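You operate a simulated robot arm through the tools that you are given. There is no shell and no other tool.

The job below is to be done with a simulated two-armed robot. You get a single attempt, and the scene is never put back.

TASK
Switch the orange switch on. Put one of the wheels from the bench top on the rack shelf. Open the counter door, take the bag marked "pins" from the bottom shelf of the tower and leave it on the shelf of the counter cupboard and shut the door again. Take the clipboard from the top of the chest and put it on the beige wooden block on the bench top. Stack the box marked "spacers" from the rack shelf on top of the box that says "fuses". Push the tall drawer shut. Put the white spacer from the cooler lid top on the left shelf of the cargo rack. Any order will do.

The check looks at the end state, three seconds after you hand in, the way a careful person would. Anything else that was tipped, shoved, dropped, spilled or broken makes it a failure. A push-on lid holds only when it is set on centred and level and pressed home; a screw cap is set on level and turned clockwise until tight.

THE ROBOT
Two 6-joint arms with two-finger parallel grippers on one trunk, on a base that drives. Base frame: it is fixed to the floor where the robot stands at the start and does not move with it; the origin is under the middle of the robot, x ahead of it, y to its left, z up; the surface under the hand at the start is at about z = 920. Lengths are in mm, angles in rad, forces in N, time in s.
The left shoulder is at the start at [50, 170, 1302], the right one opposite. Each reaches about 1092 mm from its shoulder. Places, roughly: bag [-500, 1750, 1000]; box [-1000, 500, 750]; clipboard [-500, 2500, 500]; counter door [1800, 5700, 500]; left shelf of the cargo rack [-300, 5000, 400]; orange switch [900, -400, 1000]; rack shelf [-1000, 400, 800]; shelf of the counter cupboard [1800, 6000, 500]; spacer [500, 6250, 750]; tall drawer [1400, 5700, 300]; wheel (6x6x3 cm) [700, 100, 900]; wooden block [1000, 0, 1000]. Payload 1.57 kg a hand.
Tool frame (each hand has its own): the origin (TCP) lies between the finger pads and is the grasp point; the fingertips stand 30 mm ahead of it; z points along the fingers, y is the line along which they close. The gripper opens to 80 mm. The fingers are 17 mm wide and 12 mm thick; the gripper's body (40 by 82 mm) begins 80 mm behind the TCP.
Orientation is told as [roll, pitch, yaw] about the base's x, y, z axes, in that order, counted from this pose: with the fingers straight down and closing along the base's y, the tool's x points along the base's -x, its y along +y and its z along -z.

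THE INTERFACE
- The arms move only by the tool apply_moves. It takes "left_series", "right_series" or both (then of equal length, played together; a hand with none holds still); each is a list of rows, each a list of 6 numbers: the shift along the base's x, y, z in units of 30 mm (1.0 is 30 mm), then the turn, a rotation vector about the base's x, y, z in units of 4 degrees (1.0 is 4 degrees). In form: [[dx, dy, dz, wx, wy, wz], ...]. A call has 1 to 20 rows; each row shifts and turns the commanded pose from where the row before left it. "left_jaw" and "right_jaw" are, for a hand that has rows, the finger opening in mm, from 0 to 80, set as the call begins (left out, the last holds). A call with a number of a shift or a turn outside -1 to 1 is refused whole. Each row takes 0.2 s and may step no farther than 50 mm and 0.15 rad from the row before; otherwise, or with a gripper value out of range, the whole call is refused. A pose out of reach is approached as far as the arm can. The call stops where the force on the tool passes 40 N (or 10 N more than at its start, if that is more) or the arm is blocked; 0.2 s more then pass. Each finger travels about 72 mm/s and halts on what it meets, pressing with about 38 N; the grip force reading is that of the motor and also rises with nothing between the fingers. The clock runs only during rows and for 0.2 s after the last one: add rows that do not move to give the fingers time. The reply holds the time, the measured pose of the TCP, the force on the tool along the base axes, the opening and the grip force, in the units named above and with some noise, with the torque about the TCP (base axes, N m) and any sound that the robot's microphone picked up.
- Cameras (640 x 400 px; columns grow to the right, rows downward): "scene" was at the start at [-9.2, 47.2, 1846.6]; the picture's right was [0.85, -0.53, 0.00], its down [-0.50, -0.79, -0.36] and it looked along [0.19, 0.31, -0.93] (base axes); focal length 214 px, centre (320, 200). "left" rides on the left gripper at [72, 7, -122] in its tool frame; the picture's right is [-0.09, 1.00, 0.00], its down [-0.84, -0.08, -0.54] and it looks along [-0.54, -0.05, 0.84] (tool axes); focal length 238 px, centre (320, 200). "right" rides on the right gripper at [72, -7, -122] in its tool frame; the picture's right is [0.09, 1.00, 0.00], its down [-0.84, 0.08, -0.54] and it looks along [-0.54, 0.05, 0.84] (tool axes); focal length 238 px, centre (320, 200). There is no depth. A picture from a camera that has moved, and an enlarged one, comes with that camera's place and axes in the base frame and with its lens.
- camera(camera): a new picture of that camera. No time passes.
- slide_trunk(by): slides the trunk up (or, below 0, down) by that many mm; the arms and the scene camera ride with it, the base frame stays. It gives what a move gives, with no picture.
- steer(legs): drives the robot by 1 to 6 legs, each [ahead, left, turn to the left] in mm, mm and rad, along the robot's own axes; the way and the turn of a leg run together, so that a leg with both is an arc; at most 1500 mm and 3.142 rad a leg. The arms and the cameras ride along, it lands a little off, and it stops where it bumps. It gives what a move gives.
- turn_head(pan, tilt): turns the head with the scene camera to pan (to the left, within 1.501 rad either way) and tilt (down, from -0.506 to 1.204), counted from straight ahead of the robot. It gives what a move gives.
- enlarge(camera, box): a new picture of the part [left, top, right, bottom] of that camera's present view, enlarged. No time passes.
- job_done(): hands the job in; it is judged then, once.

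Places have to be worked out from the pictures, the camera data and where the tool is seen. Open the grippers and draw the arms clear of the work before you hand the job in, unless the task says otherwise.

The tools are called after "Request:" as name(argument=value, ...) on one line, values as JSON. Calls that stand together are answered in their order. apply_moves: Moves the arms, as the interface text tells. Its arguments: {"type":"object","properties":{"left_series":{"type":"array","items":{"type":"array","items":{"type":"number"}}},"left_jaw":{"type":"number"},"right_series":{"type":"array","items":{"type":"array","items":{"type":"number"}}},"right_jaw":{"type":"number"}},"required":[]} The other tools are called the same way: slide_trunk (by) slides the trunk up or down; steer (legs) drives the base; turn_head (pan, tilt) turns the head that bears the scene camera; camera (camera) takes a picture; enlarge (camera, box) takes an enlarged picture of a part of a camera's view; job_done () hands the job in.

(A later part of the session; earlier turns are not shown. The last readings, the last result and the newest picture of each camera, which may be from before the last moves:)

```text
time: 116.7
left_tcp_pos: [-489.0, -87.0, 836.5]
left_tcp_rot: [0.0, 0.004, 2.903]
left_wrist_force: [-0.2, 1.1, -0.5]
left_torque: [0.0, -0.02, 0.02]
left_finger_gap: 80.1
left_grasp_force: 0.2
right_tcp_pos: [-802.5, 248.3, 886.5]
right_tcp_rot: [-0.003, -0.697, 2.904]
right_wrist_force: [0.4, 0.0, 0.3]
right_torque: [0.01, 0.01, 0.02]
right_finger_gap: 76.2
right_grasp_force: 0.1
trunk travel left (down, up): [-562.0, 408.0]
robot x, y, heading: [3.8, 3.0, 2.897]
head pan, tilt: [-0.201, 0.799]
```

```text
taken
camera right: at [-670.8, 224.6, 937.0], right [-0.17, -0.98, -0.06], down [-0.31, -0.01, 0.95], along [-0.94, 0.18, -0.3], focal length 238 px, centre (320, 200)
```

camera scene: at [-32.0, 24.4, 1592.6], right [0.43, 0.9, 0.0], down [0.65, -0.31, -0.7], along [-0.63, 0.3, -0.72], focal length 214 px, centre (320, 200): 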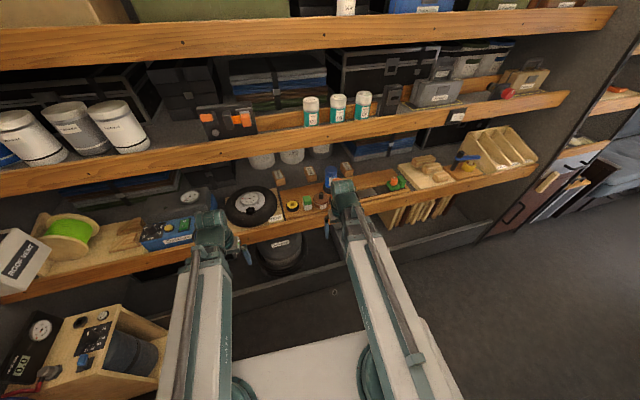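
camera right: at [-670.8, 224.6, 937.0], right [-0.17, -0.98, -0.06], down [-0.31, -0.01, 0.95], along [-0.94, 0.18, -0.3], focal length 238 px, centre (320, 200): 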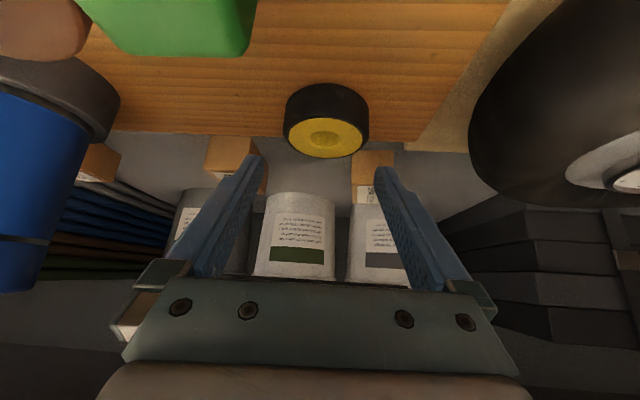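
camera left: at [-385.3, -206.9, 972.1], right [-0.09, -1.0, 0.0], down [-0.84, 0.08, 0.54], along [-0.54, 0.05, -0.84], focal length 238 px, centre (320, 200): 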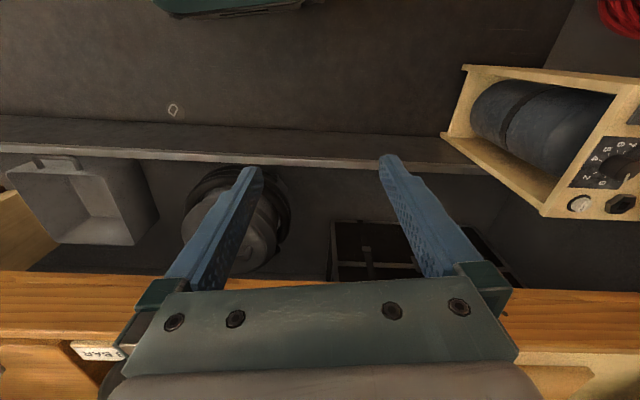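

Wheel estimated at v≈843 (about (-806,250)). I back up 7 mm and lower 34 mm to straddle it.

Request:
apply_moves(right_series=[[0.24, -0.06, 0, 0, 0, 0], [0, 0, 0, 0, 0, 0]])

Request:
slide_trunk(by=-33)

Request:
camera(camera="right")

```text
time: 117.3
left_tcp_pos: [-489.3, -86.9, 837.0]
left_tcp_rot: [0.001, 0.004, 2.903]
left_wrist_force: [0.4, -0.1, -0.4]
left_torque: [0.01, -0.04, 0.03]
left_finger_gap: 80.0
left_grasp_force: 0.0
right_tcp_pos: [-793.9, 248.8, 887.3]
right_tcp_rot: [-0.005, -0.696, 2.905]
right_wrist_force: [0.6, 0.2, 0.3]
right_torque: [0.01, 0.02, -0.03]
right_finger_gap: 76.1
right_grasp_force: 0.0
trunk travel left (down, up): [-562.0, 408.0]
robot x, y, heading: [1.4, 0.7, 2.904]
head pan, tilt: [-0.201, 0.799]
```

```text
time: 118.1
left_tcp_pos: [-489.4, -87.0, 804.8]
left_tcp_rot: [0.001, 0.003, 2.902]
left_wrist_force: [0.0, -0.1, 0.1]
left_torque: [0.0, -0.02, -0.01]
left_finger_gap: 80.4
left_grasp_force: 0.0
right_tcp_pos: [-793.7, 248.1, 854.9]
right_tcp_rot: [-0.004, -0.696, 2.904]
right_wrist_force: [-0.4, 0.4, 0.1]
right_torque: [-0.01, 0.02, 0.0]
right_finger_gap: 76.1
right_grasp_force: 0.0
trunk travel left (down, up): [-529.0, 441.0]
robot x, y, heading: [2.7, -1.1, 2.903]
head pan, tilt: [-0.201, 0.799]
```

```text
taken
camera right: at [-663.4, 222.8, 904.1], right [-0.17, -0.98, -0.06], down [-0.31, -0.01, 0.95], along [-0.94, 0.18, -0.3], focal length 238 px, centre (320, 200)
```

right: 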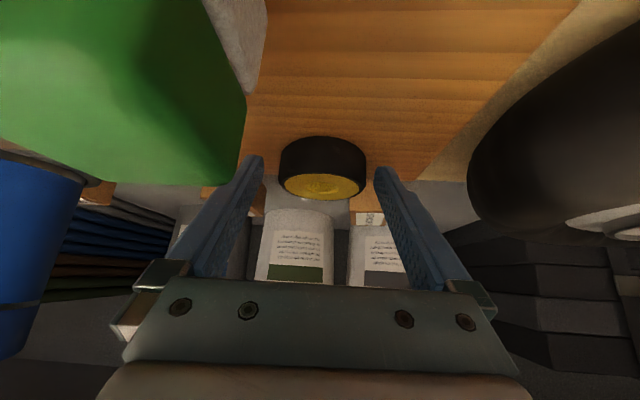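

Alignment is good (wheel within 2 mm laterally). Lower 2.5 mm more and close the fingers.

Request:
slide_trunk(by=-2.5)

Request:
apply_moves(right_series=[[0, 0, 0, 0, 0, 0], [0, 0, 0, 0, 0, 0], [0, 0, 0, 0, 0, 0], [0, 0, 0, 0, 0, 0], [0, 0, 0, 0, 0, 0]], right_jaw=0)

Request:
camera(camera="right")

```text
time: 118.6
left_tcp_pos: [-489.4, -85.2, 800.6]
left_tcp_rot: [0.002, 0.002, 2.903]
left_wrist_force: [-0.5, -0.6, 0.7]
left_torque: [-0.02, 0.03, 0.03]
left_finger_gap: 79.7
left_grasp_force: 0.0
right_tcp_pos: [-792.6, 248.1, 851.9]
right_tcp_rot: [-0.004, -0.696, 2.905]
right_wrist_force: [0.1, 0.0, -0.3]
right_torque: [-0.01, -0.01, 0.01]
right_finger_gap: 76.2
right_grasp_force: 0.0
trunk travel left (down, up): [-526.0, 444.0]
robot x, y, heading: [1.5, 1.1, 2.904]
head pan, tilt: [-0.201, 0.799]
```

```text
time: 119.8
left_tcp_pos: [-488.9, -86.1, 801.1]
left_tcp_rot: [0.0, 0.002, 2.902]
left_wrist_force: [-0.3, -0.5, 0.2]
left_torque: [-0.01, 0.02, -0.02]
left_finger_gap: 80.1
left_grasp_force: 0.0
right_tcp_pos: [-793.1, 248.5, 852.7]
right_tcp_rot: [-0.003, -0.695, 2.906]
right_wrist_force: [-0.7, -1.2, 1.6]
right_torque: [0.02, 0.01, 0.01]
right_finger_gap: 56.6
right_grasp_force: 38.4
trunk travel left (down, up): [-526.0, 444.0]
robot x, y, heading: [1.2, -2.7, 2.903]
head pan, tilt: [-0.201, 0.799]
```

```text
taken
camera right: at [-663.5, 222.7, 901.6], right [-0.17, -0.98, -0.06], down [-0.3, -0.01, 0.95], along [-0.94, 0.18, -0.3], focal length 238 px, centre (320, 200)
```

right: 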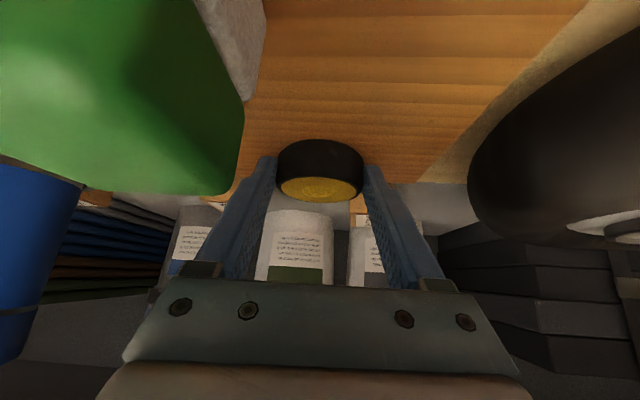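

Gripped (56.6 mm). Lift 18 mm and carry inward to u≈64, v≈990, between SPACERS and BULBS.

Request:
slide_trunk(by=18)

Request:
apply_moves(right_series=[[-0.79, 0.255, 0, 0, 0, 0], [-0.79, 0.255, 0, 0, 0, 0], [-0.79, 0.255, 0, 0, 0, 0], [-0.79, 0.255, 0, 0, 0, 0], [-0.79, 0.255, 0, 0, 0, 0], [-0.79, 0.255, 0, 0, 0, 0], [0, 0, 0, 0, 0, 0]])

Request:
camera(camera="right")

Request:
enlarge(camera="scene", box=[260, 130, 360, 192])

```text
time: 120.5
left_tcp_pos: [-488.8, -86.5, 818.7]
left_tcp_rot: [0.0, 0.003, 2.902]
left_wrist_force: [0.0, 0.5, 0.3]
left_torque: [-0.03, -0.02, -0.03]
left_finger_gap: 79.8
left_grasp_force: 0.1
right_tcp_pos: [-794.5, 248.6, 869.8]
right_tcp_rot: [-0.004, -0.698, 2.904]
right_wrist_force: [-0.4, -0.3, -0.8]
right_torque: [0.0, 0.0, 0.0]
right_finger_gap: 56.7
right_grasp_force: 37.9
trunk travel left (down, up): [-544.0, 426.0]
robot x, y, heading: [-2.5, -2.5, 2.901]
head pan, tilt: [-0.201, 0.799]
```

```text
time: 122.1
left_tcp_pos: [-489.1, -86.5, 819.7]
left_tcp_rot: [0.0, 0.003, 2.902]
left_wrist_force: [0.0, -0.4, 0.6]
left_torque: [0.03, -0.01, 0.01]
left_finger_gap: 79.9
left_grasp_force: 0.1
right_tcp_pos: [-936.0, 294.3, 869.3]
right_tcp_rot: [-0.003, -0.695, 2.907]
right_wrist_force: [-0.4, -0.3, -1.3]
right_torque: [-0.03, -0.03, 0.03]
right_finger_gap: 56.9
right_grasp_force: 37.8
trunk travel left (down, up): [-544.0, 426.0]
robot x, y, heading: [-0.9, -1.4, 2.9]
head pan, tilt: [-0.201, 0.799]
```

```text
taken
camera right: at [-806.7, 269.0, 919.4], right [-0.17, -0.98, -0.06], down [-0.31, -0.01, 0.95], along [-0.94, 0.18, -0.3], focal length 238 px, centre (320, 200)
```

right: 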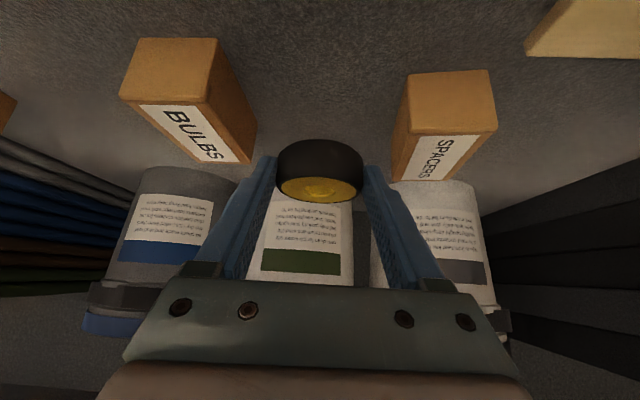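

```text
6.40 times, centred on (310, 161) of scene
camera zoom: at [-32.2, 24.4, 1501.1], right [0.43, 0.91, 0.0], down [0.65, -0.3, -0.7], along [-0.63, 0.3, -0.72], focal length 1373 px, centre (384, 450)
```

zoom: 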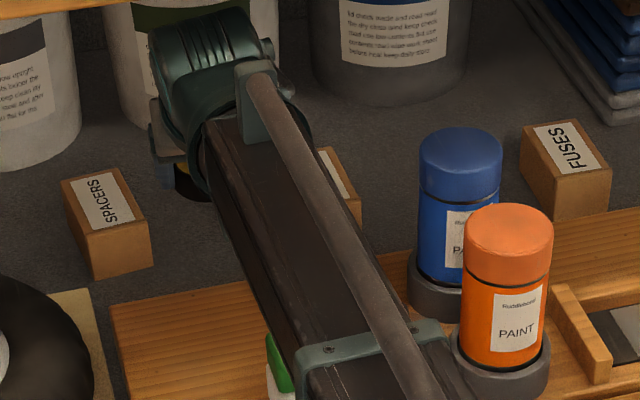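

Wheel hangs well between the two boxes. I lower in steps until the wheel touches the shelf.

Request:
slide_trunk(by=-28)

Request:
slide_trunk(by=-6)

Request:
slide_trunk(by=-4)

```text
time: 122.8
left_tcp_pos: [-488.8, -87.7, 792.3]
left_tcp_rot: [-0.001, 0.003, 2.903]
left_wrist_force: [0.4, -0.4, -0.3]
left_torque: [0.02, -0.02, 0.02]
left_finger_gap: 80.0
left_grasp_force: 0.0
right_tcp_pos: [-937.4, 294.5, 842.2]
right_tcp_rot: [-0.001, -0.695, 2.903]
right_wrist_force: [0.1, 0.0, -0.7]
right_torque: [-0.02, -0.01, 0.01]
right_finger_gap: 56.7
right_grasp_force: 38.9
trunk travel left (down, up): [-516.0, 454.0]
robot x, y, heading: [3.1, -4.6, 2.903]
head pan, tilt: [-0.201, 0.799]
```

```text
time: 123.4
left_tcp_pos: [-489.2, -86.8, 784.7]
left_tcp_rot: [-0.001, 0.003, 2.904]
left_wrist_force: [0.5, -0.2, 0.1]
left_torque: [-0.02, -0.03, 0.02]
left_finger_gap: 80.1
left_grasp_force: 0.2
right_tcp_pos: [-937.1, 293.6, 836.2]
right_tcp_rot: [-0.003, -0.693, 2.904]
right_wrist_force: [-0.2, -0.4, -1.4]
right_torque: [-0.02, -0.01, 0.03]
right_finger_gap: 56.9
right_grasp_force: 38.3
trunk travel left (down, up): [-510.0, 460.0]
robot x, y, heading: [0.4, -0.5, 2.9]
head pan, tilt: [-0.201, 0.799]
```

```text
time: 123.9
left_tcp_pos: [-489.4, -86.5, 781.0]
left_tcp_rot: [0.003, 0.003, 2.902]
left_wrist_force: [0.0, -0.6, -0.3]
left_torque: [0.03, 0.03, 0.0]
left_finger_gap: 79.9
left_grasp_force: 0.1
right_tcp_pos: [-937.5, 294.5, 833.4]
right_tcp_rot: [-0.003, -0.694, 2.905]
right_wrist_force: [0.4, 0.2, -1.9]
right_torque: [0.01, -0.04, -0.02]
right_finger_gap: 56.7
right_grasp_force: 37.9
trunk travel left (down, up): [-506.0, 464.0]
robot x, y, heading: [4.2, -1.2, 2.902]
head pan, tilt: [-0.201, 0.799]
```

Request:
slide_trunk(by=-4)

Request:
slide_trunk(by=-4)

Request:
camera(camera="right")

```text
time: 124.4
left_tcp_pos: [-489.5, -86.7, 777.1]
left_tcp_rot: [-0.002, 0.002, 2.902]
left_wrist_force: [1.0, 0.6, 0.0]
left_torque: [-0.03, -0.02, 0.0]
left_finger_gap: 79.8
left_grasp_force: 0.1
right_tcp_pos: [-937.2, 293.4, 829.1]
right_tcp_rot: [-0.003, -0.694, 2.904]
right_wrist_force: [1.1, -0.1, -0.7]
right_torque: [0.05, -0.03, 0.03]
right_finger_gap: 56.5
right_grasp_force: 37.5
trunk travel left (down, up): [-502.0, 468.0]
robot x, y, heading: [1.1, 1.6, 2.902]
head pan, tilt: [-0.201, 0.799]
```

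```text
time: 125.0
left_tcp_pos: [-489.1, -86.6, 773.3]
left_tcp_rot: [-0.001, 0.003, 2.904]
left_wrist_force: [-0.4, -0.1, -0.2]
left_torque: [-0.01, 0.01, 0.03]
left_finger_gap: 79.8
left_grasp_force: 0.2
right_tcp_pos: [-936.7, 294.8, 824.4]
right_tcp_rot: [-0.002, -0.695, 2.904]
right_wrist_force: [-0.6, -0.4, -1.2]
right_torque: [0.01, 0.03, 0.02]
right_finger_gap: 56.6
right_grasp_force: 38.0
trunk travel left (down, up): [-498.0, 472.0]
robot x, y, heading: [-0.5, -0.6, 2.904]
head pan, tilt: [-0.201, 0.799]
```

```text
taken
camera right: at [-806.6, 268.9, 873.5], right [-0.17, -0.98, -0.06], down [-0.31, -0.01, 0.95], along [-0.94, 0.18, -0.3], focal length 238 px, centre (320, 200)
```

right: 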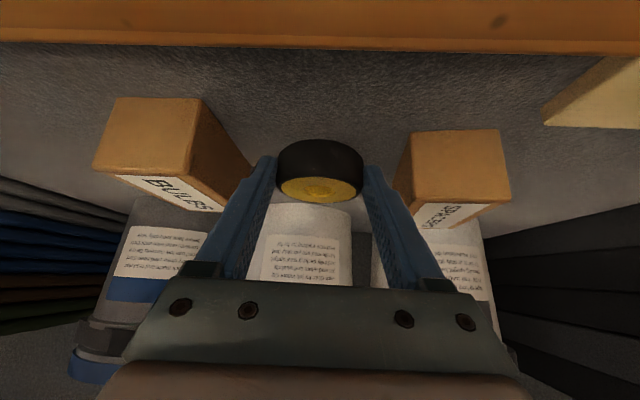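

Still no contact at wheel bottom ≈793. Continue down in small steps.

Request:
slide_trunk(by=-3)

Request:
slide_trunk(by=-3)

Request:
slide_trunk(by=-3)

```text
time: 125.5
left_tcp_pos: [-489.2, -86.7, 769.7]
left_tcp_rot: [0.001, 0.002, 2.904]
left_wrist_force: [-1.3, 0.2, 0.2]
left_torque: [-0.01, 0.0, -0.02]
left_finger_gap: 80.0
left_grasp_force: 0.1
right_tcp_pos: [-938.6, 292.7, 821.8]
right_tcp_rot: [-0.003, -0.693, 2.905]
right_wrist_force: [0.5, -0.2, -0.8]
right_torque: [0.0, 0.0, 0.03]
right_finger_gap: 56.7
right_grasp_force: 37.6
trunk travel left (down, up): [-495.0, 475.0]
robot x, y, heading: [3.1, -1.0, 2.899]
head pan, tilt: [-0.201, 0.799]
```

```text
time: 126.0
left_tcp_pos: [-489.1, -87.1, 768.1]
left_tcp_rot: [-0.001, 0.004, 2.902]
left_wrist_force: [-0.6, 0.2, 0.4]
left_torque: [-0.01, 0.01, -0.03]
left_finger_gap: 79.9
left_grasp_force: 0.0
right_tcp_pos: [-936.4, 294.1, 818.4]
right_tcp_rot: [-0.004, -0.695, 2.905]
right_wrist_force: [0.0, -0.4, 0.0]
right_torque: [0.02, -0.01, -0.01]
right_finger_gap: 56.6
right_grasp_force: 38.4
trunk travel left (down, up): [-492.0, 478.0]
robot x, y, heading: [3.9, -4.3, 2.903]
head pan, tilt: [-0.201, 0.799]
```

```text
time: 126.5
left_tcp_pos: [-489.9, -86.8, 763.7]
left_tcp_rot: [0.001, 0.003, 2.901]
left_wrist_force: [0.7, -1.0, -0.3]
left_torque: [0.03, -0.01, 0.02]
left_finger_gap: 79.9
left_grasp_force: 0.1
right_tcp_pos: [-937.3, 293.1, 815.3]
right_tcp_rot: [-0.005, -0.694, 2.904]
right_wrist_force: [0.0, -0.2, -1.5]
right_torque: [-0.02, -0.02, 0.06]
right_finger_gap: 56.5
right_grasp_force: 37.6
trunk travel left (down, up): [-489.0, 481.0]
robot x, y, heading: [1.1, -3.4, 2.906]
head pan, tilt: [-0.201, 0.799]
```

Request:
slide_trunk(by=-3)

Request:
slide_trunk(by=-3)

Request:
enlarge(camera="right", box=[220, 60, 420, 220])

```text
time: 127.0
left_tcp_pos: [-489.7, -86.6, 760.4]
left_tcp_rot: [0.0, 0.003, 2.902]
left_wrist_force: [-0.4, 0.1, -0.5]
left_torque: [-0.06, 0.01, 0.02]
left_finger_gap: 80.0
left_grasp_force: 0.1
right_tcp_pos: [-937.2, 295.0, 812.0]
right_tcp_rot: [-0.003, -0.694, 2.904]
right_wrist_force: [-0.1, 1.0, 0.1]
right_torque: [0.01, -0.02, 0.0]
right_finger_gap: 56.8
right_grasp_force: 38.0
trunk travel left (down, up): [-486.0, 484.0]
robot x, y, heading: [1.4, 3.2, 2.906]
head pan, tilt: [-0.201, 0.799]
```

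```text
time: 127.5
left_tcp_pos: [-488.5, -87.2, 759.9]
left_tcp_rot: [0.0, 0.001, 2.903]
left_wrist_force: [-0.3, -0.7, 0.2]
left_torque: [-0.03, 0.01, 0.03]
left_finger_gap: 80.2
left_grasp_force: 0.0
right_tcp_pos: [-936.6, 294.0, 810.5]
right_tcp_rot: [-0.006, -0.697, 2.904]
right_wrist_force: [-1.9, 0.5, 9.8]
right_torque: [-0.04, -0.06, 0.04]
right_finger_gap: 56.6
right_grasp_force: 38.4
trunk travel left (down, up): [-483.0, 487.0]
robot x, y, heading: [3.0, 2.1, 2.903]
head pan, tilt: [-0.201, 0.799]
```

```text
2.50 times, centred on (320, 140) of right
camera zoom: at [-806.4, 268.8, 859.3], right [-0.17, -0.98, -0.06], down [-0.3, -0.01, 0.95], along [-0.94, 0.18, -0.3], focal length 596 px, centre (320, 350)
```

zoom: 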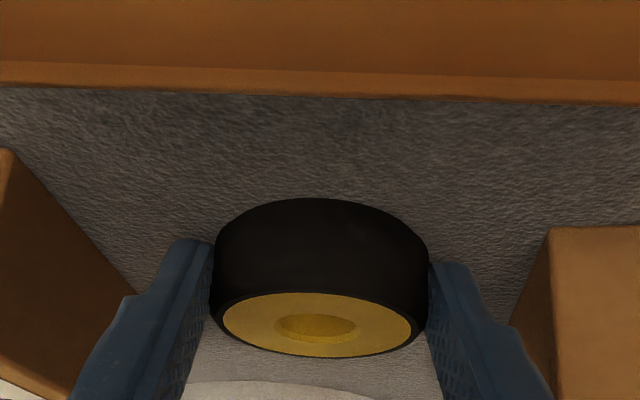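

Contact (≈10 N) — the wheel rests on the shelf (z≈779). I open the fingers a little, rise straight up, and check.

Request:
apply_moves(right_series=[[0, 0, 0, 0, 0, 0], [0, 0, 0, 0, 0, 0], [0, 0, 0, 0, 0, 0]], right_jaw=68)

Request:
slide_trunk(by=58)

Request:
camera(camera="right")

```text
time: 128.3
left_tcp_pos: [-489.2, -86.6, 759.6]
left_tcp_rot: [-0.001, 0.003, 2.902]
left_wrist_force: [-0.5, 0.0, -0.3]
left_torque: [0.0, 0.04, 0.0]
left_finger_gap: 80.0
left_grasp_force: 0.1
right_tcp_pos: [-935.8, 294.3, 808.9]
right_tcp_rot: [-0.003, -0.694, 2.902]
right_wrist_force: [-0.8, 0.0, 0.0]
right_torque: [-0.03, 0.04, -0.02]
right_finger_gap: 68.3
right_grasp_force: 0.0
trunk travel left (down, up): [-483.0, 487.0]
robot x, y, heading: [3.2, 2.9, 2.901]
head pan, tilt: [-0.201, 0.799]
```

```text
time: 129.3
left_tcp_pos: [-488.9, -87.3, 815.6]
left_tcp_rot: [0.001, 0.005, 2.903]
left_wrist_force: [-0.7, 0.6, 0.2]
left_torque: [0.02, 0.01, 0.0]
left_finger_gap: 80.0
left_grasp_force: 0.0
right_tcp_pos: [-937.1, 294.7, 866.7]
right_tcp_rot: [-0.003, -0.694, 2.903]
right_wrist_force: [0.6, 0.2, -0.3]
right_torque: [0.0, -0.01, 0.0]
right_finger_gap: 68.1
right_grasp_force: 0.0
trunk travel left (down, up): [-541.0, 429.0]
robot x, y, heading: [-3.2, -1.7, 2.904]
head pan, tilt: [-0.201, 0.799]
```

```text
taken
camera right: at [-806.7, 268.9, 916.4], right [-0.17, -0.98, -0.06], down [-0.31, -0.01, 0.95], along [-0.94, 0.18, -0.3], focal length 238 px, centre (320, 200)
```

right: 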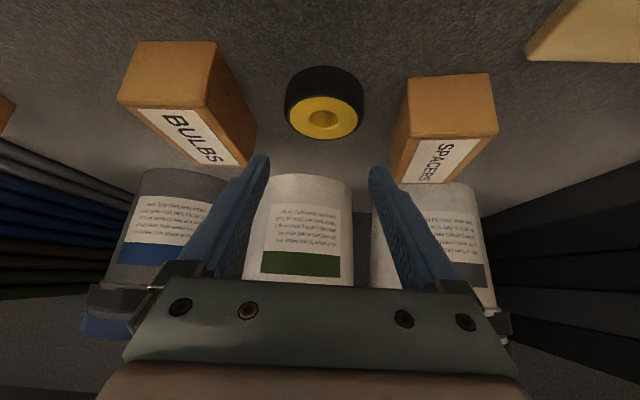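

Wheel is on the rack shelf between SPACERS and BULBS. Next SPACERS (centre ≈(-988,212), top ≈828): raise 8 mm, turn the hand to its yaw and move over it.

Request:
slide_trunk(by=8)

Request:
apply_moves(right_series=[[-0.425, -0.69, 0, 0, 0, 0.777], [-0.425, -0.69, 0, 0, 0, 0.777], [-0.425, -0.69, 0, 0, 0, 0.777], [-0.425, -0.69, 0, 0, 0, 0.777], [0, 0, 0, 0, 0, 0]], right_jaw=72)

Request:
camera(camera="right")

```text
time: 129.9
left_tcp_pos: [-488.5, -86.1, 823.4]
left_tcp_rot: [-0.001, 0.002, 2.904]
left_wrist_force: [0.3, 0.2, -0.9]
left_torque: [-0.01, 0.0, 0.01]
left_finger_gap: 79.9
left_grasp_force: 0.0
right_tcp_pos: [-936.6, 294.0, 874.9]
right_tcp_rot: [-0.003, -0.695, 2.903]
right_wrist_force: [-0.1, 0.3, 0.1]
right_torque: [0.01, 0.02, 0.04]
right_finger_gap: 68.1
right_grasp_force: 0.0
trunk travel left (down, up): [-549.0, 421.0]
robot x, y, heading: [-2.2, 1.6, 2.9]
head pan, tilt: [-0.201, 0.799]
```

```text
time: 131.1
left_tcp_pos: [-488.8, -85.8, 823.4]
left_tcp_rot: [0.001, 0.005, 2.902]
left_wrist_force: [-0.1, -0.4, 0.2]
left_torque: [0.0, 0.02, 0.03]
left_finger_gap: 80.0
left_grasp_force: 0.0
right_tcp_pos: [-988.4, 210.7, 874.9]
right_tcp_rot: [-0.003, -0.695, 3.121]
right_wrist_force: [0.0, 0.1, -0.3]
right_torque: [0.0, -0.02, 0.01]
right_finger_gap: 72.1
right_grasp_force: 0.1
trunk travel left (down, up): [-549.0, 421.0]
robot x, y, heading: [1.6, -0.8, 2.902]
head pan, tilt: [-0.201, 0.799]
```

```text
taken
camera right: at [-856.2, 214.4, 924.5], right [0.05, -1.0, -0.06], down [-0.3, -0.07, 0.95], along [-0.95, -0.03, -0.3], focal length 238 px, centre (320, 200)
```

right: 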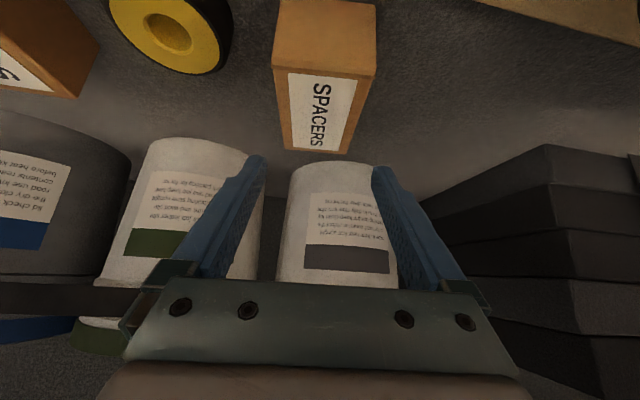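

SPACERS measured at x −950…−1033, y 188…239 — centre (-992,214). Shift +3 mm in y and lower 62 mm around it.

Request:
apply_moves(right_series=[[-0.05, 0.1, 0, 0, 0, 0.2], [0, 0, 0, 0, 0, 0]])

Request:
slide_trunk(by=-40)

Request:
camera(camera="right")

```text
time: 131.7
left_tcp_pos: [-489.2, -86.7, 824.2]
left_tcp_rot: [-0.002, 0.004, 2.902]
left_wrist_force: [0.9, 0.5, -0.5]
left_torque: [0.02, 0.0, -0.01]
left_finger_gap: 79.8
left_grasp_force: 0.1
right_tcp_pos: [-990.6, 214.5, 875.6]
right_tcp_rot: [-0.004, -0.694, 3.134]
right_wrist_force: [-0.1, 0.1, 0.3]
right_torque: [-0.01, 0.01, -0.03]
right_finger_gap: 71.9
right_grasp_force: 0.1
trunk travel left (down, up): [-549.0, 421.0]
robot x, y, heading: [-0.6, -0.1, 2.905]
head pan, tilt: [-0.201, 0.799]
```

```text
time: 132.5
left_tcp_pos: [-489.5, -87.1, 784.1]
left_tcp_rot: [-0.001, 0.002, 2.902]
left_wrist_force: [-0.4, -0.3, 0.8]
left_torque: [0.02, 0.0, 0.04]
left_finger_gap: 80.3
left_grasp_force: 0.0
right_tcp_pos: [-989.4, 214.0, 835.3]
right_tcp_rot: [-0.004, -0.697, 3.135]
right_wrist_force: [-0.2, 0.5, 0.3]
right_torque: [0.01, 0.01, 0.04]
right_finger_gap: 72.1
right_grasp_force: 0.1
trunk travel left (down, up): [-509.0, 461.0]
robot x, y, heading: [2.2, 0.1, 2.903]
head pan, tilt: [-0.201, 0.799]
```

```text
taken
camera right: at [-857.2, 219.9, 884.6], right [0.06, -1.0, -0.06], down [-0.3, -0.08, 0.95], along [-0.95, -0.04, -0.3], focal length 238 px, centre (320, 200)
```

right: 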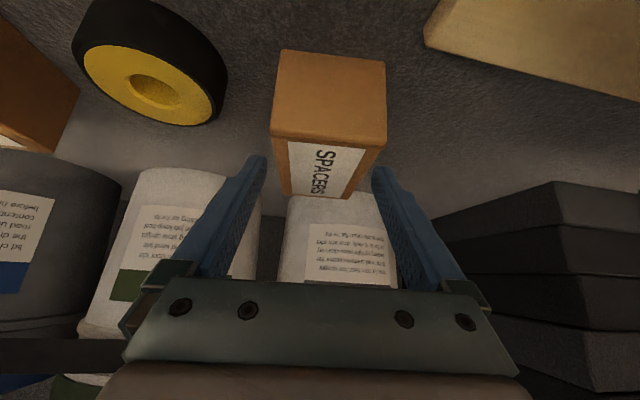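

Centred. Lower 23 mm more and grip the box.

Request:
slide_trunk(by=-22)

Request:
apply_moves(right_series=[[0, 0, 0, 0, 0, 0], [0, 0, 0, 0, 0, 0], [0, 0, 0, 0, 0, 0], [0, 0, 0, 0, 0, 0]], right_jaw=20)

Request:
slide_trunk(by=10)

Request:
camera(camera="right")

```text
time: 133.2
left_tcp_pos: [-490.3, -86.2, 761.1]
left_tcp_rot: [0.0, 0.002, 2.902]
left_wrist_force: [-0.2, 0.2, 0.3]
left_torque: [0.0, 0.01, 0.0]
left_finger_gap: 79.7
left_grasp_force: 0.0
right_tcp_pos: [-989.6, 214.2, 813.2]
right_tcp_rot: [-0.003, -0.695, 3.135]
right_wrist_force: [0.4, 0.9, -0.2]
right_torque: [0.0, 0.02, 0.01]
right_finger_gap: 72.2
right_grasp_force: 0.0
trunk travel left (down, up): [-487.0, 483.0]
robot x, y, heading: [-1.2, -0.2, 2.905]
head pan, tilt: [-0.201, 0.799]
```

```text
time: 134.2
left_tcp_pos: [-489.1, -86.0, 761.8]
left_tcp_rot: [-0.002, 0.003, 2.903]
left_wrist_force: [-0.2, -1.3, 0.1]
left_torque: [-0.02, -0.01, 0.0]
left_finger_gap: 79.9
left_grasp_force: 0.1
right_tcp_pos: [-989.1, 215.5, 813.5]
right_tcp_rot: [-0.004, -0.694, 3.133]
right_wrist_force: [0.6, 0.2, -0.2]
right_torque: [0.07, 0.05, -0.09]
right_finger_gap: 51.5
right_grasp_force: 38.4
trunk travel left (down, up): [-487.0, 483.0]
robot x, y, heading: [2.8, -2.2, 2.901]
head pan, tilt: [-0.201, 0.799]
```

```text
time: 134.8
left_tcp_pos: [-489.0, -86.8, 771.9]
left_tcp_rot: [0.001, 0.002, 2.902]
left_wrist_force: [-1.1, -0.3, 0.3]
left_torque: [-0.01, 0.0, 0.04]
left_finger_gap: 79.8
left_grasp_force: 0.1
right_tcp_pos: [-990.4, 215.0, 821.6]
right_tcp_rot: [-0.005, -0.695, 3.134]
right_wrist_force: [0.3, 0.9, -0.9]
right_torque: [-0.01, -0.03, 0.01]
right_finger_gap: 51.4
right_grasp_force: 37.8
trunk travel left (down, up): [-497.0, 473.0]
robot x, y, heading: [3.2, 0.5, 2.906]
head pan, tilt: [-0.201, 0.799]
```

```text
taken
camera right: at [-857.5, 219.8, 872.3], right [0.06, -1.0, -0.06], down [-0.3, -0.08, 0.95], along [-0.95, -0.04, -0.3], focal length 238 px, centre (320, 200)
```

right: 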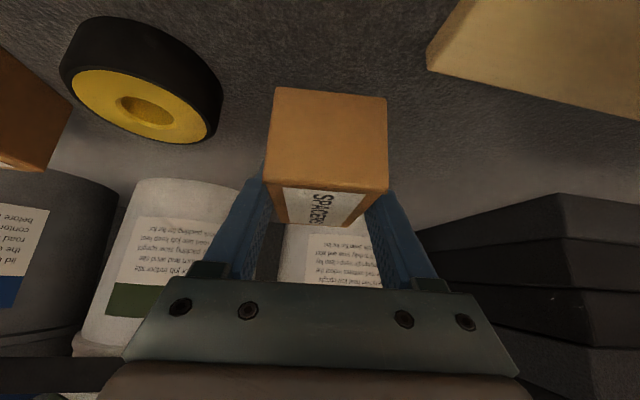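

Box gripped (51.4 mm). Lift 55 mm more.

Request:
slide_trunk(by=56)

Request:
camera(camera="right")

Request:
enlarge(camera="scene", box=[230, 110, 390, 210])

```text
time: 135.8
left_tcp_pos: [-489.8, -87.4, 828.0]
left_tcp_rot: [0.0, 0.003, 2.903]
left_wrist_force: [0.4, 0.6, -0.1]
left_torque: [-0.01, 0.06, -0.02]
left_finger_gap: 79.9
left_grasp_force: 0.0
right_tcp_pos: [-989.9, 214.2, 878.2]
right_tcp_rot: [-0.003, -0.694, 3.136]
right_wrist_force: [0.0, -0.2, -0.9]
right_torque: [-0.04, 0.0, -0.02]
right_finger_gap: 51.4
right_grasp_force: 37.9
trunk travel left (down, up): [-553.0, 417.0]
robot x, y, heading: [-1.2, -1.8, 2.903]
head pan, tilt: [-0.201, 0.799]
```

```text
taken
camera right: at [-857.6, 219.9, 928.3], right [0.06, -1.0, -0.06], down [-0.3, -0.08, 0.95], along [-0.95, -0.04, -0.3], focal length 238 px, centre (320, 200)
```

right: 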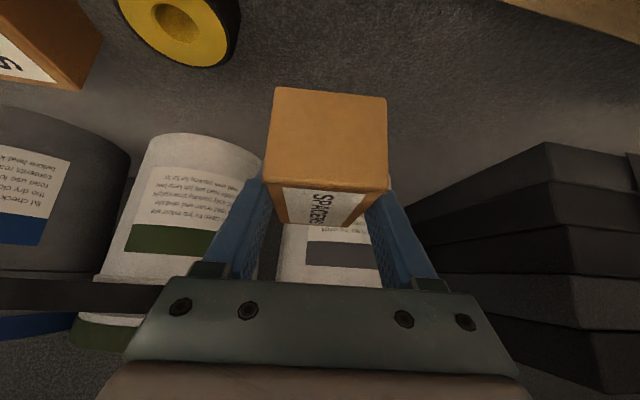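

```text
4.00 times, centred on (310, 160) of scene
camera zoom: at [-32.4, 24.3, 1510.1], right [0.43, 0.91, 0.0], down [0.65, -0.3, -0.7], along [-0.63, 0.3, -0.72], focal length 858 px, centre (360, 360)
```

zoom: 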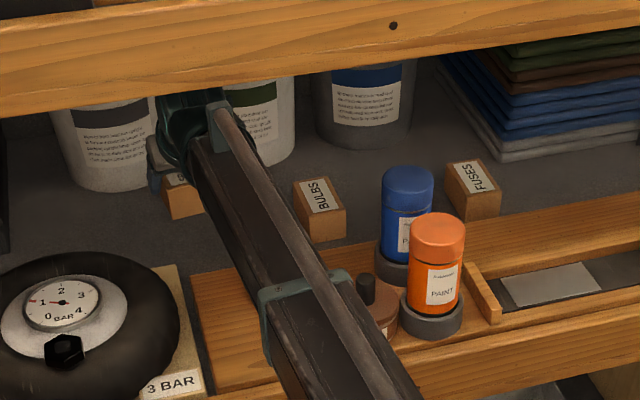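

Box held. I go deeper first (x≈-1026) to keep the low parts of the hand clear of the paint bottles, then move in +y behind them.

Request:
apply_moves(right_series=[[-0.6, 0.93, 0, 0, 0, -0.1], [-0.6, 0.93, 0, 0, 0, -0.1], [0, 0.875, 0, 0, 0, -0.25], [0, 0.875, 0, 0, 0, -0.25], [0, 0.875, 0, 0, 0, -0.25], [0, 0.875, 0, 0, 0, -0.25], [0, 0, 0, 0, 0, 0]])

Request:
camera(camera="right")

Request:
enlarge(camera="scene", box=[230, 110, 390, 210])

```text
time: 137.4
left_tcp_pos: [-489.4, -86.0, 828.2]
left_tcp_rot: [0.004, 0.003, 2.904]
left_wrist_force: [0.2, -0.4, 0.5]
left_torque: [0.02, 0.01, -0.01]
left_finger_gap: 80.0
left_grasp_force: 0.0
right_tcp_pos: [-1001.1, 373.1, 879.5]
right_tcp_rot: [-0.005, -0.699, 3.051]
right_wrist_force: [0.3, -0.3, -1.2]
right_torque: [-0.01, 0.04, -0.03]
right_finger_gap: 51.5
right_grasp_force: 38.1
right hand out of reach, approached as far as the arm can: row 2, 4, 5, 6
trunk travel left (down, up): [-553.0, 417.0]
robot x, y, heading: [0.8, -2.0, 2.901]
head pan, tilt: [-0.201, 0.799]
```

```text
taken
camera right: at [-868.0, 366.3, 928.4], right [-0.02, -1.0, -0.06], down [-0.3, -0.05, 0.95], along [-0.95, 0.04, -0.3], focal length 238 px, centre (320, 200)
```

right: 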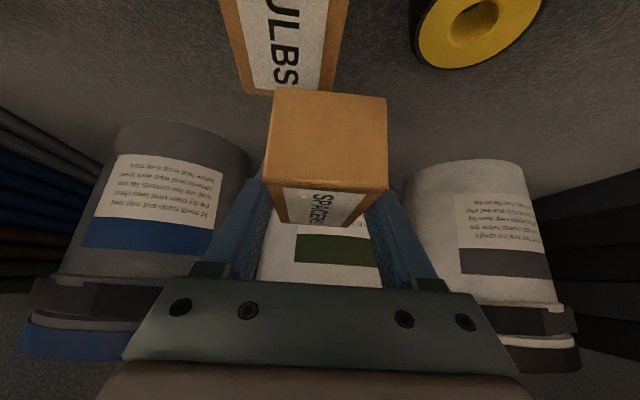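

```text
4.00 times, centred on (310, 160) of scene
camera zoom: at [-32.2, 24.5, 1510.1], right [0.43, 0.91, 0.0], down [0.65, -0.3, -0.7], along [-0.63, 0.3, -0.72], focal length 858 px, centre (360, 360)
```

zoom: 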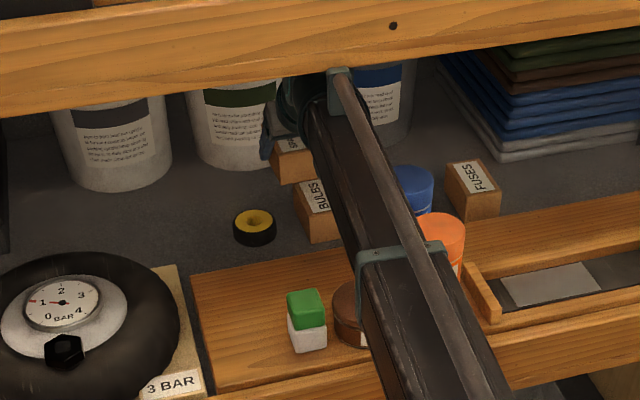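

The arm reached its extension limit (wrist ≈871 mm from shoulder). I use the base instead: drive 40 mm ahead so the hand's low parts stay behind the bottles, then shift right in steps.

Request:
steer(legs=[[40, 0, 0]])

Request:
steer(legs=[[0, -80, 0]])

Request:
camera(camera="right")

Request:
enlarge(camera="scene", box=[210, 90, 410, 215])

```text
time: 138.2
left_tcp_pos: [-528.8, -77.5, 828.5]
left_tcp_rot: [0.0, 0.003, 2.903]
left_wrist_force: [-0.3, -0.6, -0.8]
left_torque: [0.0, -0.01, -0.03]
left_finger_gap: 80.1
left_grasp_force: 0.0
right_tcp_pos: [-1040.1, 381.0, 879.8]
right_tcp_rot: [-0.004, -0.698, 3.051]
right_wrist_force: [-0.2, 0.1, -0.8]
right_torque: [-0.01, 0.0, -0.02]
right_finger_gap: 51.7
right_grasp_force: 38.6
trunk travel left (down, up): [-553.0, 417.0]
robot x, y, heading: [-36.7, 9.4, 2.903]
head pan, tilt: [-0.201, 0.799]
```

```text
time: 139.3
left_tcp_pos: [-509.5, 1.5, 828.2]
left_tcp_rot: [0.002, 0.003, 2.903]
left_wrist_force: [0.8, 0.3, 1.0]
left_torque: [0.02, -0.01, 0.01]
left_finger_gap: 80.0
left_grasp_force: 0.2
right_tcp_pos: [-1021.1, 460.5, 880.3]
right_tcp_rot: [-0.003, -0.7, 3.051]
right_wrist_force: [0.2, 0.1, -2.2]
right_torque: [-0.02, -0.02, 0.03]
right_finger_gap: 51.3
right_grasp_force: 38.5
trunk travel left (down, up): [-553.0, 417.0]
robot x, y, heading: [-22.9, 86.4, 2.902]
head pan, tilt: [-0.201, 0.799]
```

```text
taken
camera right: at [-888.1, 454.6, 928.3], right [-0.02, -1.0, -0.06], down [-0.3, -0.05, 0.95], along [-0.95, 0.04, -0.3], focal length 238 px, centre (320, 200)
```

right: 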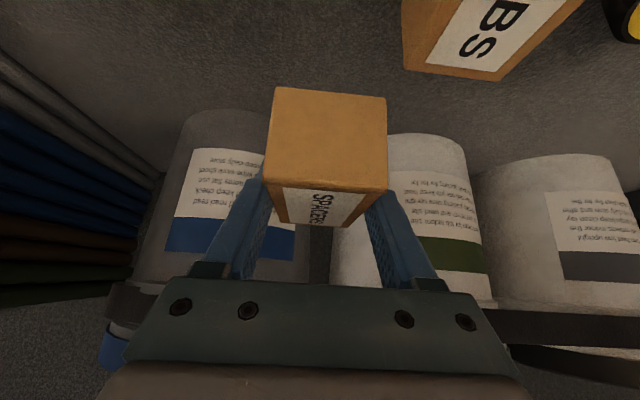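

```text
3.20 times, centred on (310, 152) of scene
camera zoom: at [-52.4, 112.0, 1510.1], right [0.43, 0.9, 0.0], down [0.65, -0.31, -0.7], along [-0.63, 0.3, -0.72], focal length 686 px, centre (352, 352)
```

zoom: 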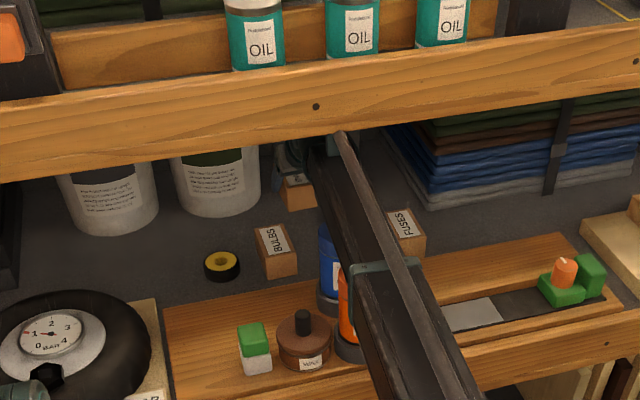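

Clear so far. Continue right 80 mm, then check again.

Request:
steer(legs=[[0, -80, 0]])

Request:
camera(camera="right")

Request:
enlarge(camera="scene", box=[210, 90, 410, 215])

```text
time: 140.4
left_tcp_pos: [-490.6, 77.5, 827.7]
left_tcp_rot: [0.0, 0.003, 2.903]
left_wrist_force: [-0.7, -0.6, -0.2]
left_torque: [0.01, 0.0, 0.05]
left_finger_gap: 80.0
left_grasp_force: 0.0
right_tcp_pos: [-1002.9, 537.6, 879.2]
right_tcp_rot: [-0.004, -0.698, 3.049]
right_wrist_force: [-0.4, -0.1, -0.7]
right_torque: [-0.01, -0.01, 0.02]
right_finger_gap: 51.8
right_grasp_force: 37.7
trunk travel left (down, up): [-553.0, 417.0]
robot x, y, heading: [1.2, 165.8, 2.895]
head pan, tilt: [-0.201, 0.799]
```

```text
taken
camera right: at [-869.2, 532.3, 928.3], right [-0.02, -1.0, -0.06], down [-0.3, -0.05, 0.95], along [-0.95, 0.04, -0.3], focal length 238 px, centre (320, 200)
```

right: 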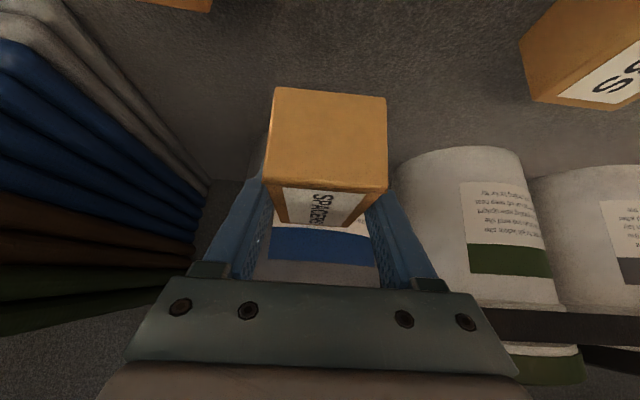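

```text
3.20 times, centred on (310, 152) of scene
camera zoom: at [-33.5, 189.4, 1510.1], right [0.43, 0.9, 0.0], down [0.65, -0.31, -0.7], along [-0.63, 0.3, -0.72], focal length 686 px, centre (352, 352)
```

zoom: 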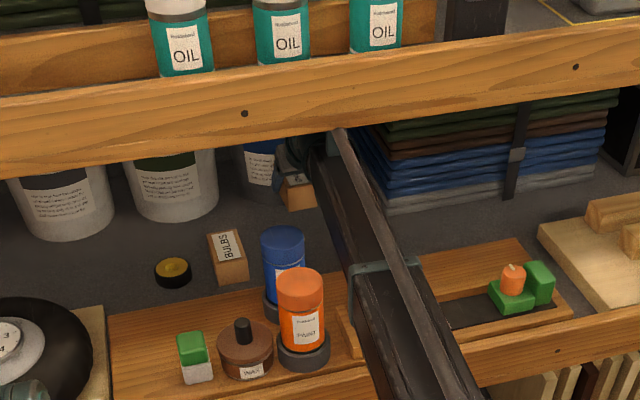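

Bottles are passed; cloth stack's left side lies at u≈440–455, leaving 30 mm. Shift right 85 mm more.

Request:
steer(legs=[[0, -85, 0]])

Request:
camera(camera="right")

Request:
enlarge(camera="scene", box=[210, 90, 410, 215])

```text
time: 141.4
left_tcp_pos: [-470.9, 162.8, 828.7]
left_tcp_rot: [-0.001, 0.003, 2.899]
left_wrist_force: [-0.4, 0.4, 0.5]
left_torque: [0.03, -0.02, 0.01]
left_finger_gap: 79.8
left_grasp_force: 0.1
right_tcp_pos: [-981.8, 623.1, 879.9]
right_tcp_rot: [-0.005, -0.698, 3.047]
right_wrist_force: [0.1, 0.4, -1.1]
right_torque: [-0.03, -0.01, 0.01]
right_finger_gap: 51.4
right_grasp_force: 37.9
trunk travel left (down, up): [-553.0, 417.0]
robot x, y, heading: [20.1, 244.0, 2.901]
head pan, tilt: [-0.201, 0.799]
```

```text
taken
camera right: at [-848.4, 616.7, 928.3], right [-0.03, -1.0, -0.06], down [-0.3, -0.05, 0.95], along [-0.95, 0.04, -0.3], focal length 238 px, centre (320, 200)
```

right: 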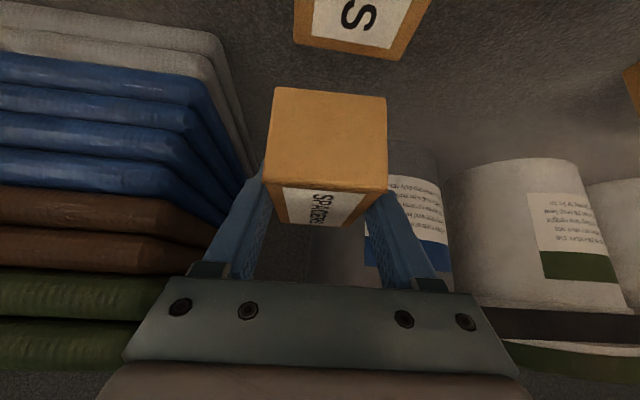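

```text
3.20 times, centred on (310, 152) of scene
camera zoom: at [-13.1, 272.8, 1510.1], right [0.43, 0.9, 0.0], down [0.65, -0.31, -0.7], along [-0.63, 0.3, -0.72], focal length 686 px, centre (352, 352)
```

zoom: 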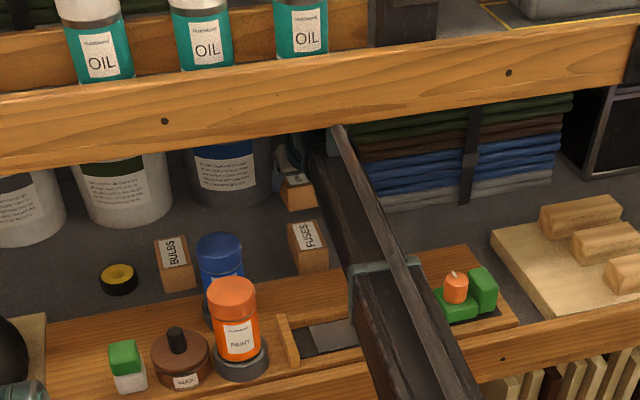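

FUSES back edge confirmed; its centre ≈(-893,603.5), yaw ≈2.975. I retract the box over it while aligning yaw.

Request:
apply_moves(right_series=[[0.765, -0.1675, 0, 0, 0, -0.258], [0.765, -0.1675, 0, 0, 0, -0.258], [0.765, -0.1675, 0, 0, 0, -0.258], [0.765, -0.1675, 0, 0, 0, -0.258], [0, 0, 0, 0, 0, 0]])

Request:
camera(camera="right")

Request:
enlarge(camera="scene", box=[250, 130, 350, 192])

```text
time: 142.6
left_tcp_pos: [-470.6, 163.2, 828.3]
left_tcp_rot: [0.001, 0.004, 2.901]
left_wrist_force: [-1.2, -0.2, -0.3]
left_torque: [0.05, 0.02, -0.02]
left_finger_gap: 80.1
left_grasp_force: 0.1
right_tcp_pos: [-889.8, 602.3, 880.5]
right_tcp_rot: [-0.004, -0.698, 2.976]
right_wrist_force: [-0.1, 0.1, -1.6]
right_torque: [-0.03, -0.01, 0.01]
right_finger_gap: 51.6
right_grasp_force: 38.0
trunk travel left (down, up): [-553.0, 417.0]
robot x, y, heading: [16.6, 248.8, 2.905]
head pan, tilt: [-0.201, 0.799]
```

```text
taken
camera right: at [-757.6, 586.1, 928.5], right [-0.1, -0.99, -0.06], down [-0.3, -0.03, 0.95], along [-0.95, 0.11, -0.3], focal length 238 px, centre (320, 200)
```

right: 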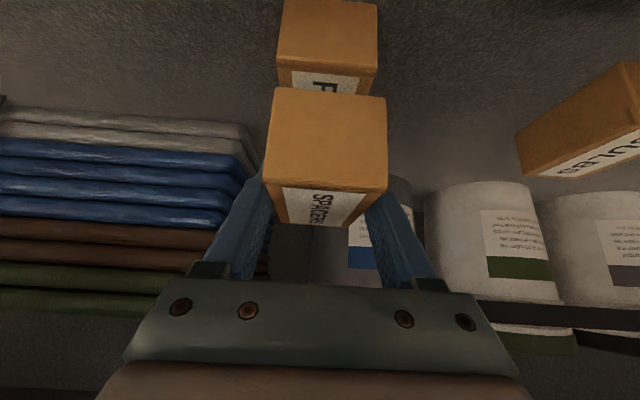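

```text
6.40 times, centred on (300, 161) of scene
camera zoom: at [-13.0, 272.4, 1510.1], right [0.43, 0.9, 0.0], down [0.65, -0.31, -0.7], along [-0.63, 0.3, -0.72], focal length 1373 px, centre (448, 450)
```

zoom: 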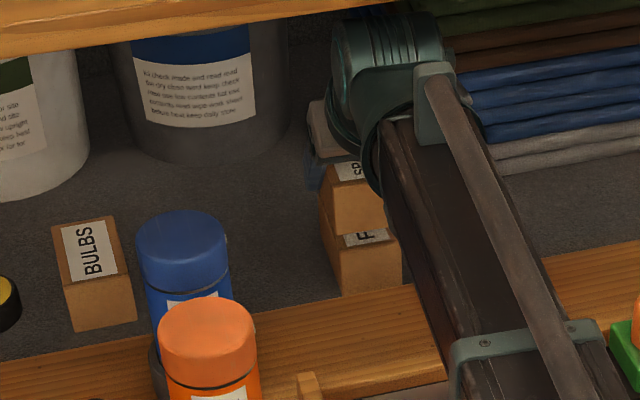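

SPACERS is aligned within ~2 mm of FUSES. I lower in small steps until contact.

Request:
slide_trunk(by=-12)

Request:
slide_trunk(by=-3)

Request:
slide_trunk(by=-2)

```text
time: 143.2
left_tcp_pos: [-470.3, 163.5, 816.0]
left_tcp_rot: [0.001, 0.004, 2.9]
left_wrist_force: [-0.4, -1.2, -0.3]
left_torque: [-0.02, 0.0, 0.01]
left_finger_gap: 80.1
left_grasp_force: 0.1
right_tcp_pos: [-889.1, 600.6, 868.0]
right_tcp_rot: [-0.004, -0.698, 2.977]
right_wrist_force: [-0.6, 0.0, -1.1]
right_torque: [-0.03, 0.04, -0.03]
right_finger_gap: 51.4
right_grasp_force: 38.2
trunk travel left (down, up): [-541.0, 429.0]
robot x, y, heading: [22.0, 247.9, 2.902]
head pan, tilt: [-0.201, 0.799]
```

```text
time: 143.8
left_tcp_pos: [-470.4, 162.2, 813.2]
left_tcp_rot: [-0.001, 0.004, 2.901]
left_wrist_force: [-0.9, 0.2, -0.7]
left_torque: [-0.02, 0.01, -0.01]
left_finger_gap: 80.0
left_grasp_force: 0.0
right_tcp_pos: [-889.0, 601.5, 864.8]
right_tcp_rot: [-0.004, -0.697, 2.975]
right_wrist_force: [-0.4, 0.1, -0.9]
right_torque: [-0.01, 0.02, -0.01]
right_finger_gap: 51.3
right_grasp_force: 38.4
trunk travel left (down, up): [-538.0, 432.0]
robot x, y, heading: [18.0, 243.3, 2.901]
head pan, tilt: [-0.201, 0.799]
```

```text
time: 144.3
left_tcp_pos: [-469.8, 162.1, 811.7]
left_tcp_rot: [0.0, 0.003, 2.901]
left_wrist_force: [0.0, -0.6, -0.4]
left_torque: [0.02, -0.01, 0.0]
left_finger_gap: 80.0
left_grasp_force: 0.1
right_tcp_pos: [-890.2, 601.5, 861.4]
right_tcp_rot: [-0.004, -0.697, 2.975]
right_wrist_force: [-1.0, 0.4, -1.1]
right_torque: [-0.01, -0.01, 0.01]
right_finger_gap: 51.6
right_grasp_force: 37.7
trunk travel left (down, up): [-536.0, 434.0]
robot x, y, heading: [22.7, 247.2, 2.897]
head pan, tilt: [-0.201, 0.799]
```

Request:
slide_trunk(by=-2)

Request:
slide_trunk(by=-2)

Request:
camera(camera="right")

```text
time: 144.8
left_tcp_pos: [-470.7, 162.8, 807.9]
left_tcp_rot: [0.0, 0.002, 2.902]
left_wrist_force: [0.1, -1.4, -0.6]
left_torque: [-0.01, -0.04, 0.03]
left_finger_gap: 80.1
left_grasp_force: 0.0
right_tcp_pos: [-888.8, 602.2, 861.2]
right_tcp_rot: [-0.005, -0.698, 2.975]
right_wrist_force: [0.4, 0.7, 0.1]
right_torque: [-0.02, 0.02, 0.01]
right_finger_gap: 51.4
right_grasp_force: 38.3
trunk travel left (down, up): [-534.0, 436.0]
robot x, y, heading: [20.7, 247.7, 2.901]
head pan, tilt: [-0.201, 0.799]
```

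```text
time: 145.3
left_tcp_pos: [-470.7, 161.9, 807.7]
left_tcp_rot: [0.001, 0.004, 2.899]
left_wrist_force: [-0.4, 0.4, -0.1]
left_torque: [0.01, 0.01, -0.01]
left_finger_gap: 80.1
left_grasp_force: 0.1
right_tcp_pos: [-889.5, 602.5, 859.0]
right_tcp_rot: [-0.006, -0.699, 2.976]
right_wrist_force: [-0.8, -0.2, 5.4]
right_torque: [-0.02, -0.26, 0.02]
right_finger_gap: 51.4
right_grasp_force: 37.8
trunk travel left (down, up): [-532.0, 438.0]
robot x, y, heading: [21.2, 248.6, 2.9]
head pan, tilt: [-0.201, 0.799]
```

```text
taken
camera right: at [-757.5, 586.2, 908.0], right [-0.1, -0.99, -0.06], down [-0.3, -0.03, 0.95], along [-0.95, 0.11, -0.3], focal length 238 px, centre (320, 200)
```

right: 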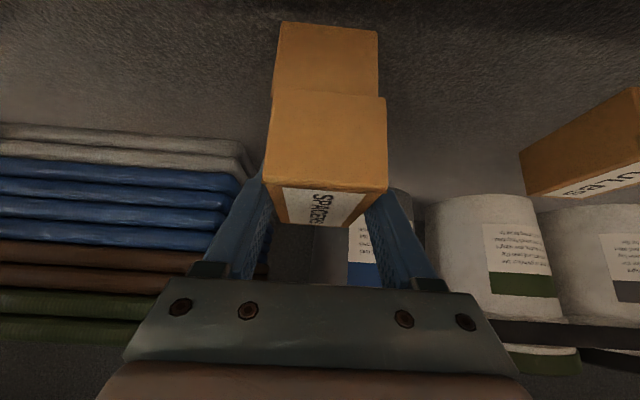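

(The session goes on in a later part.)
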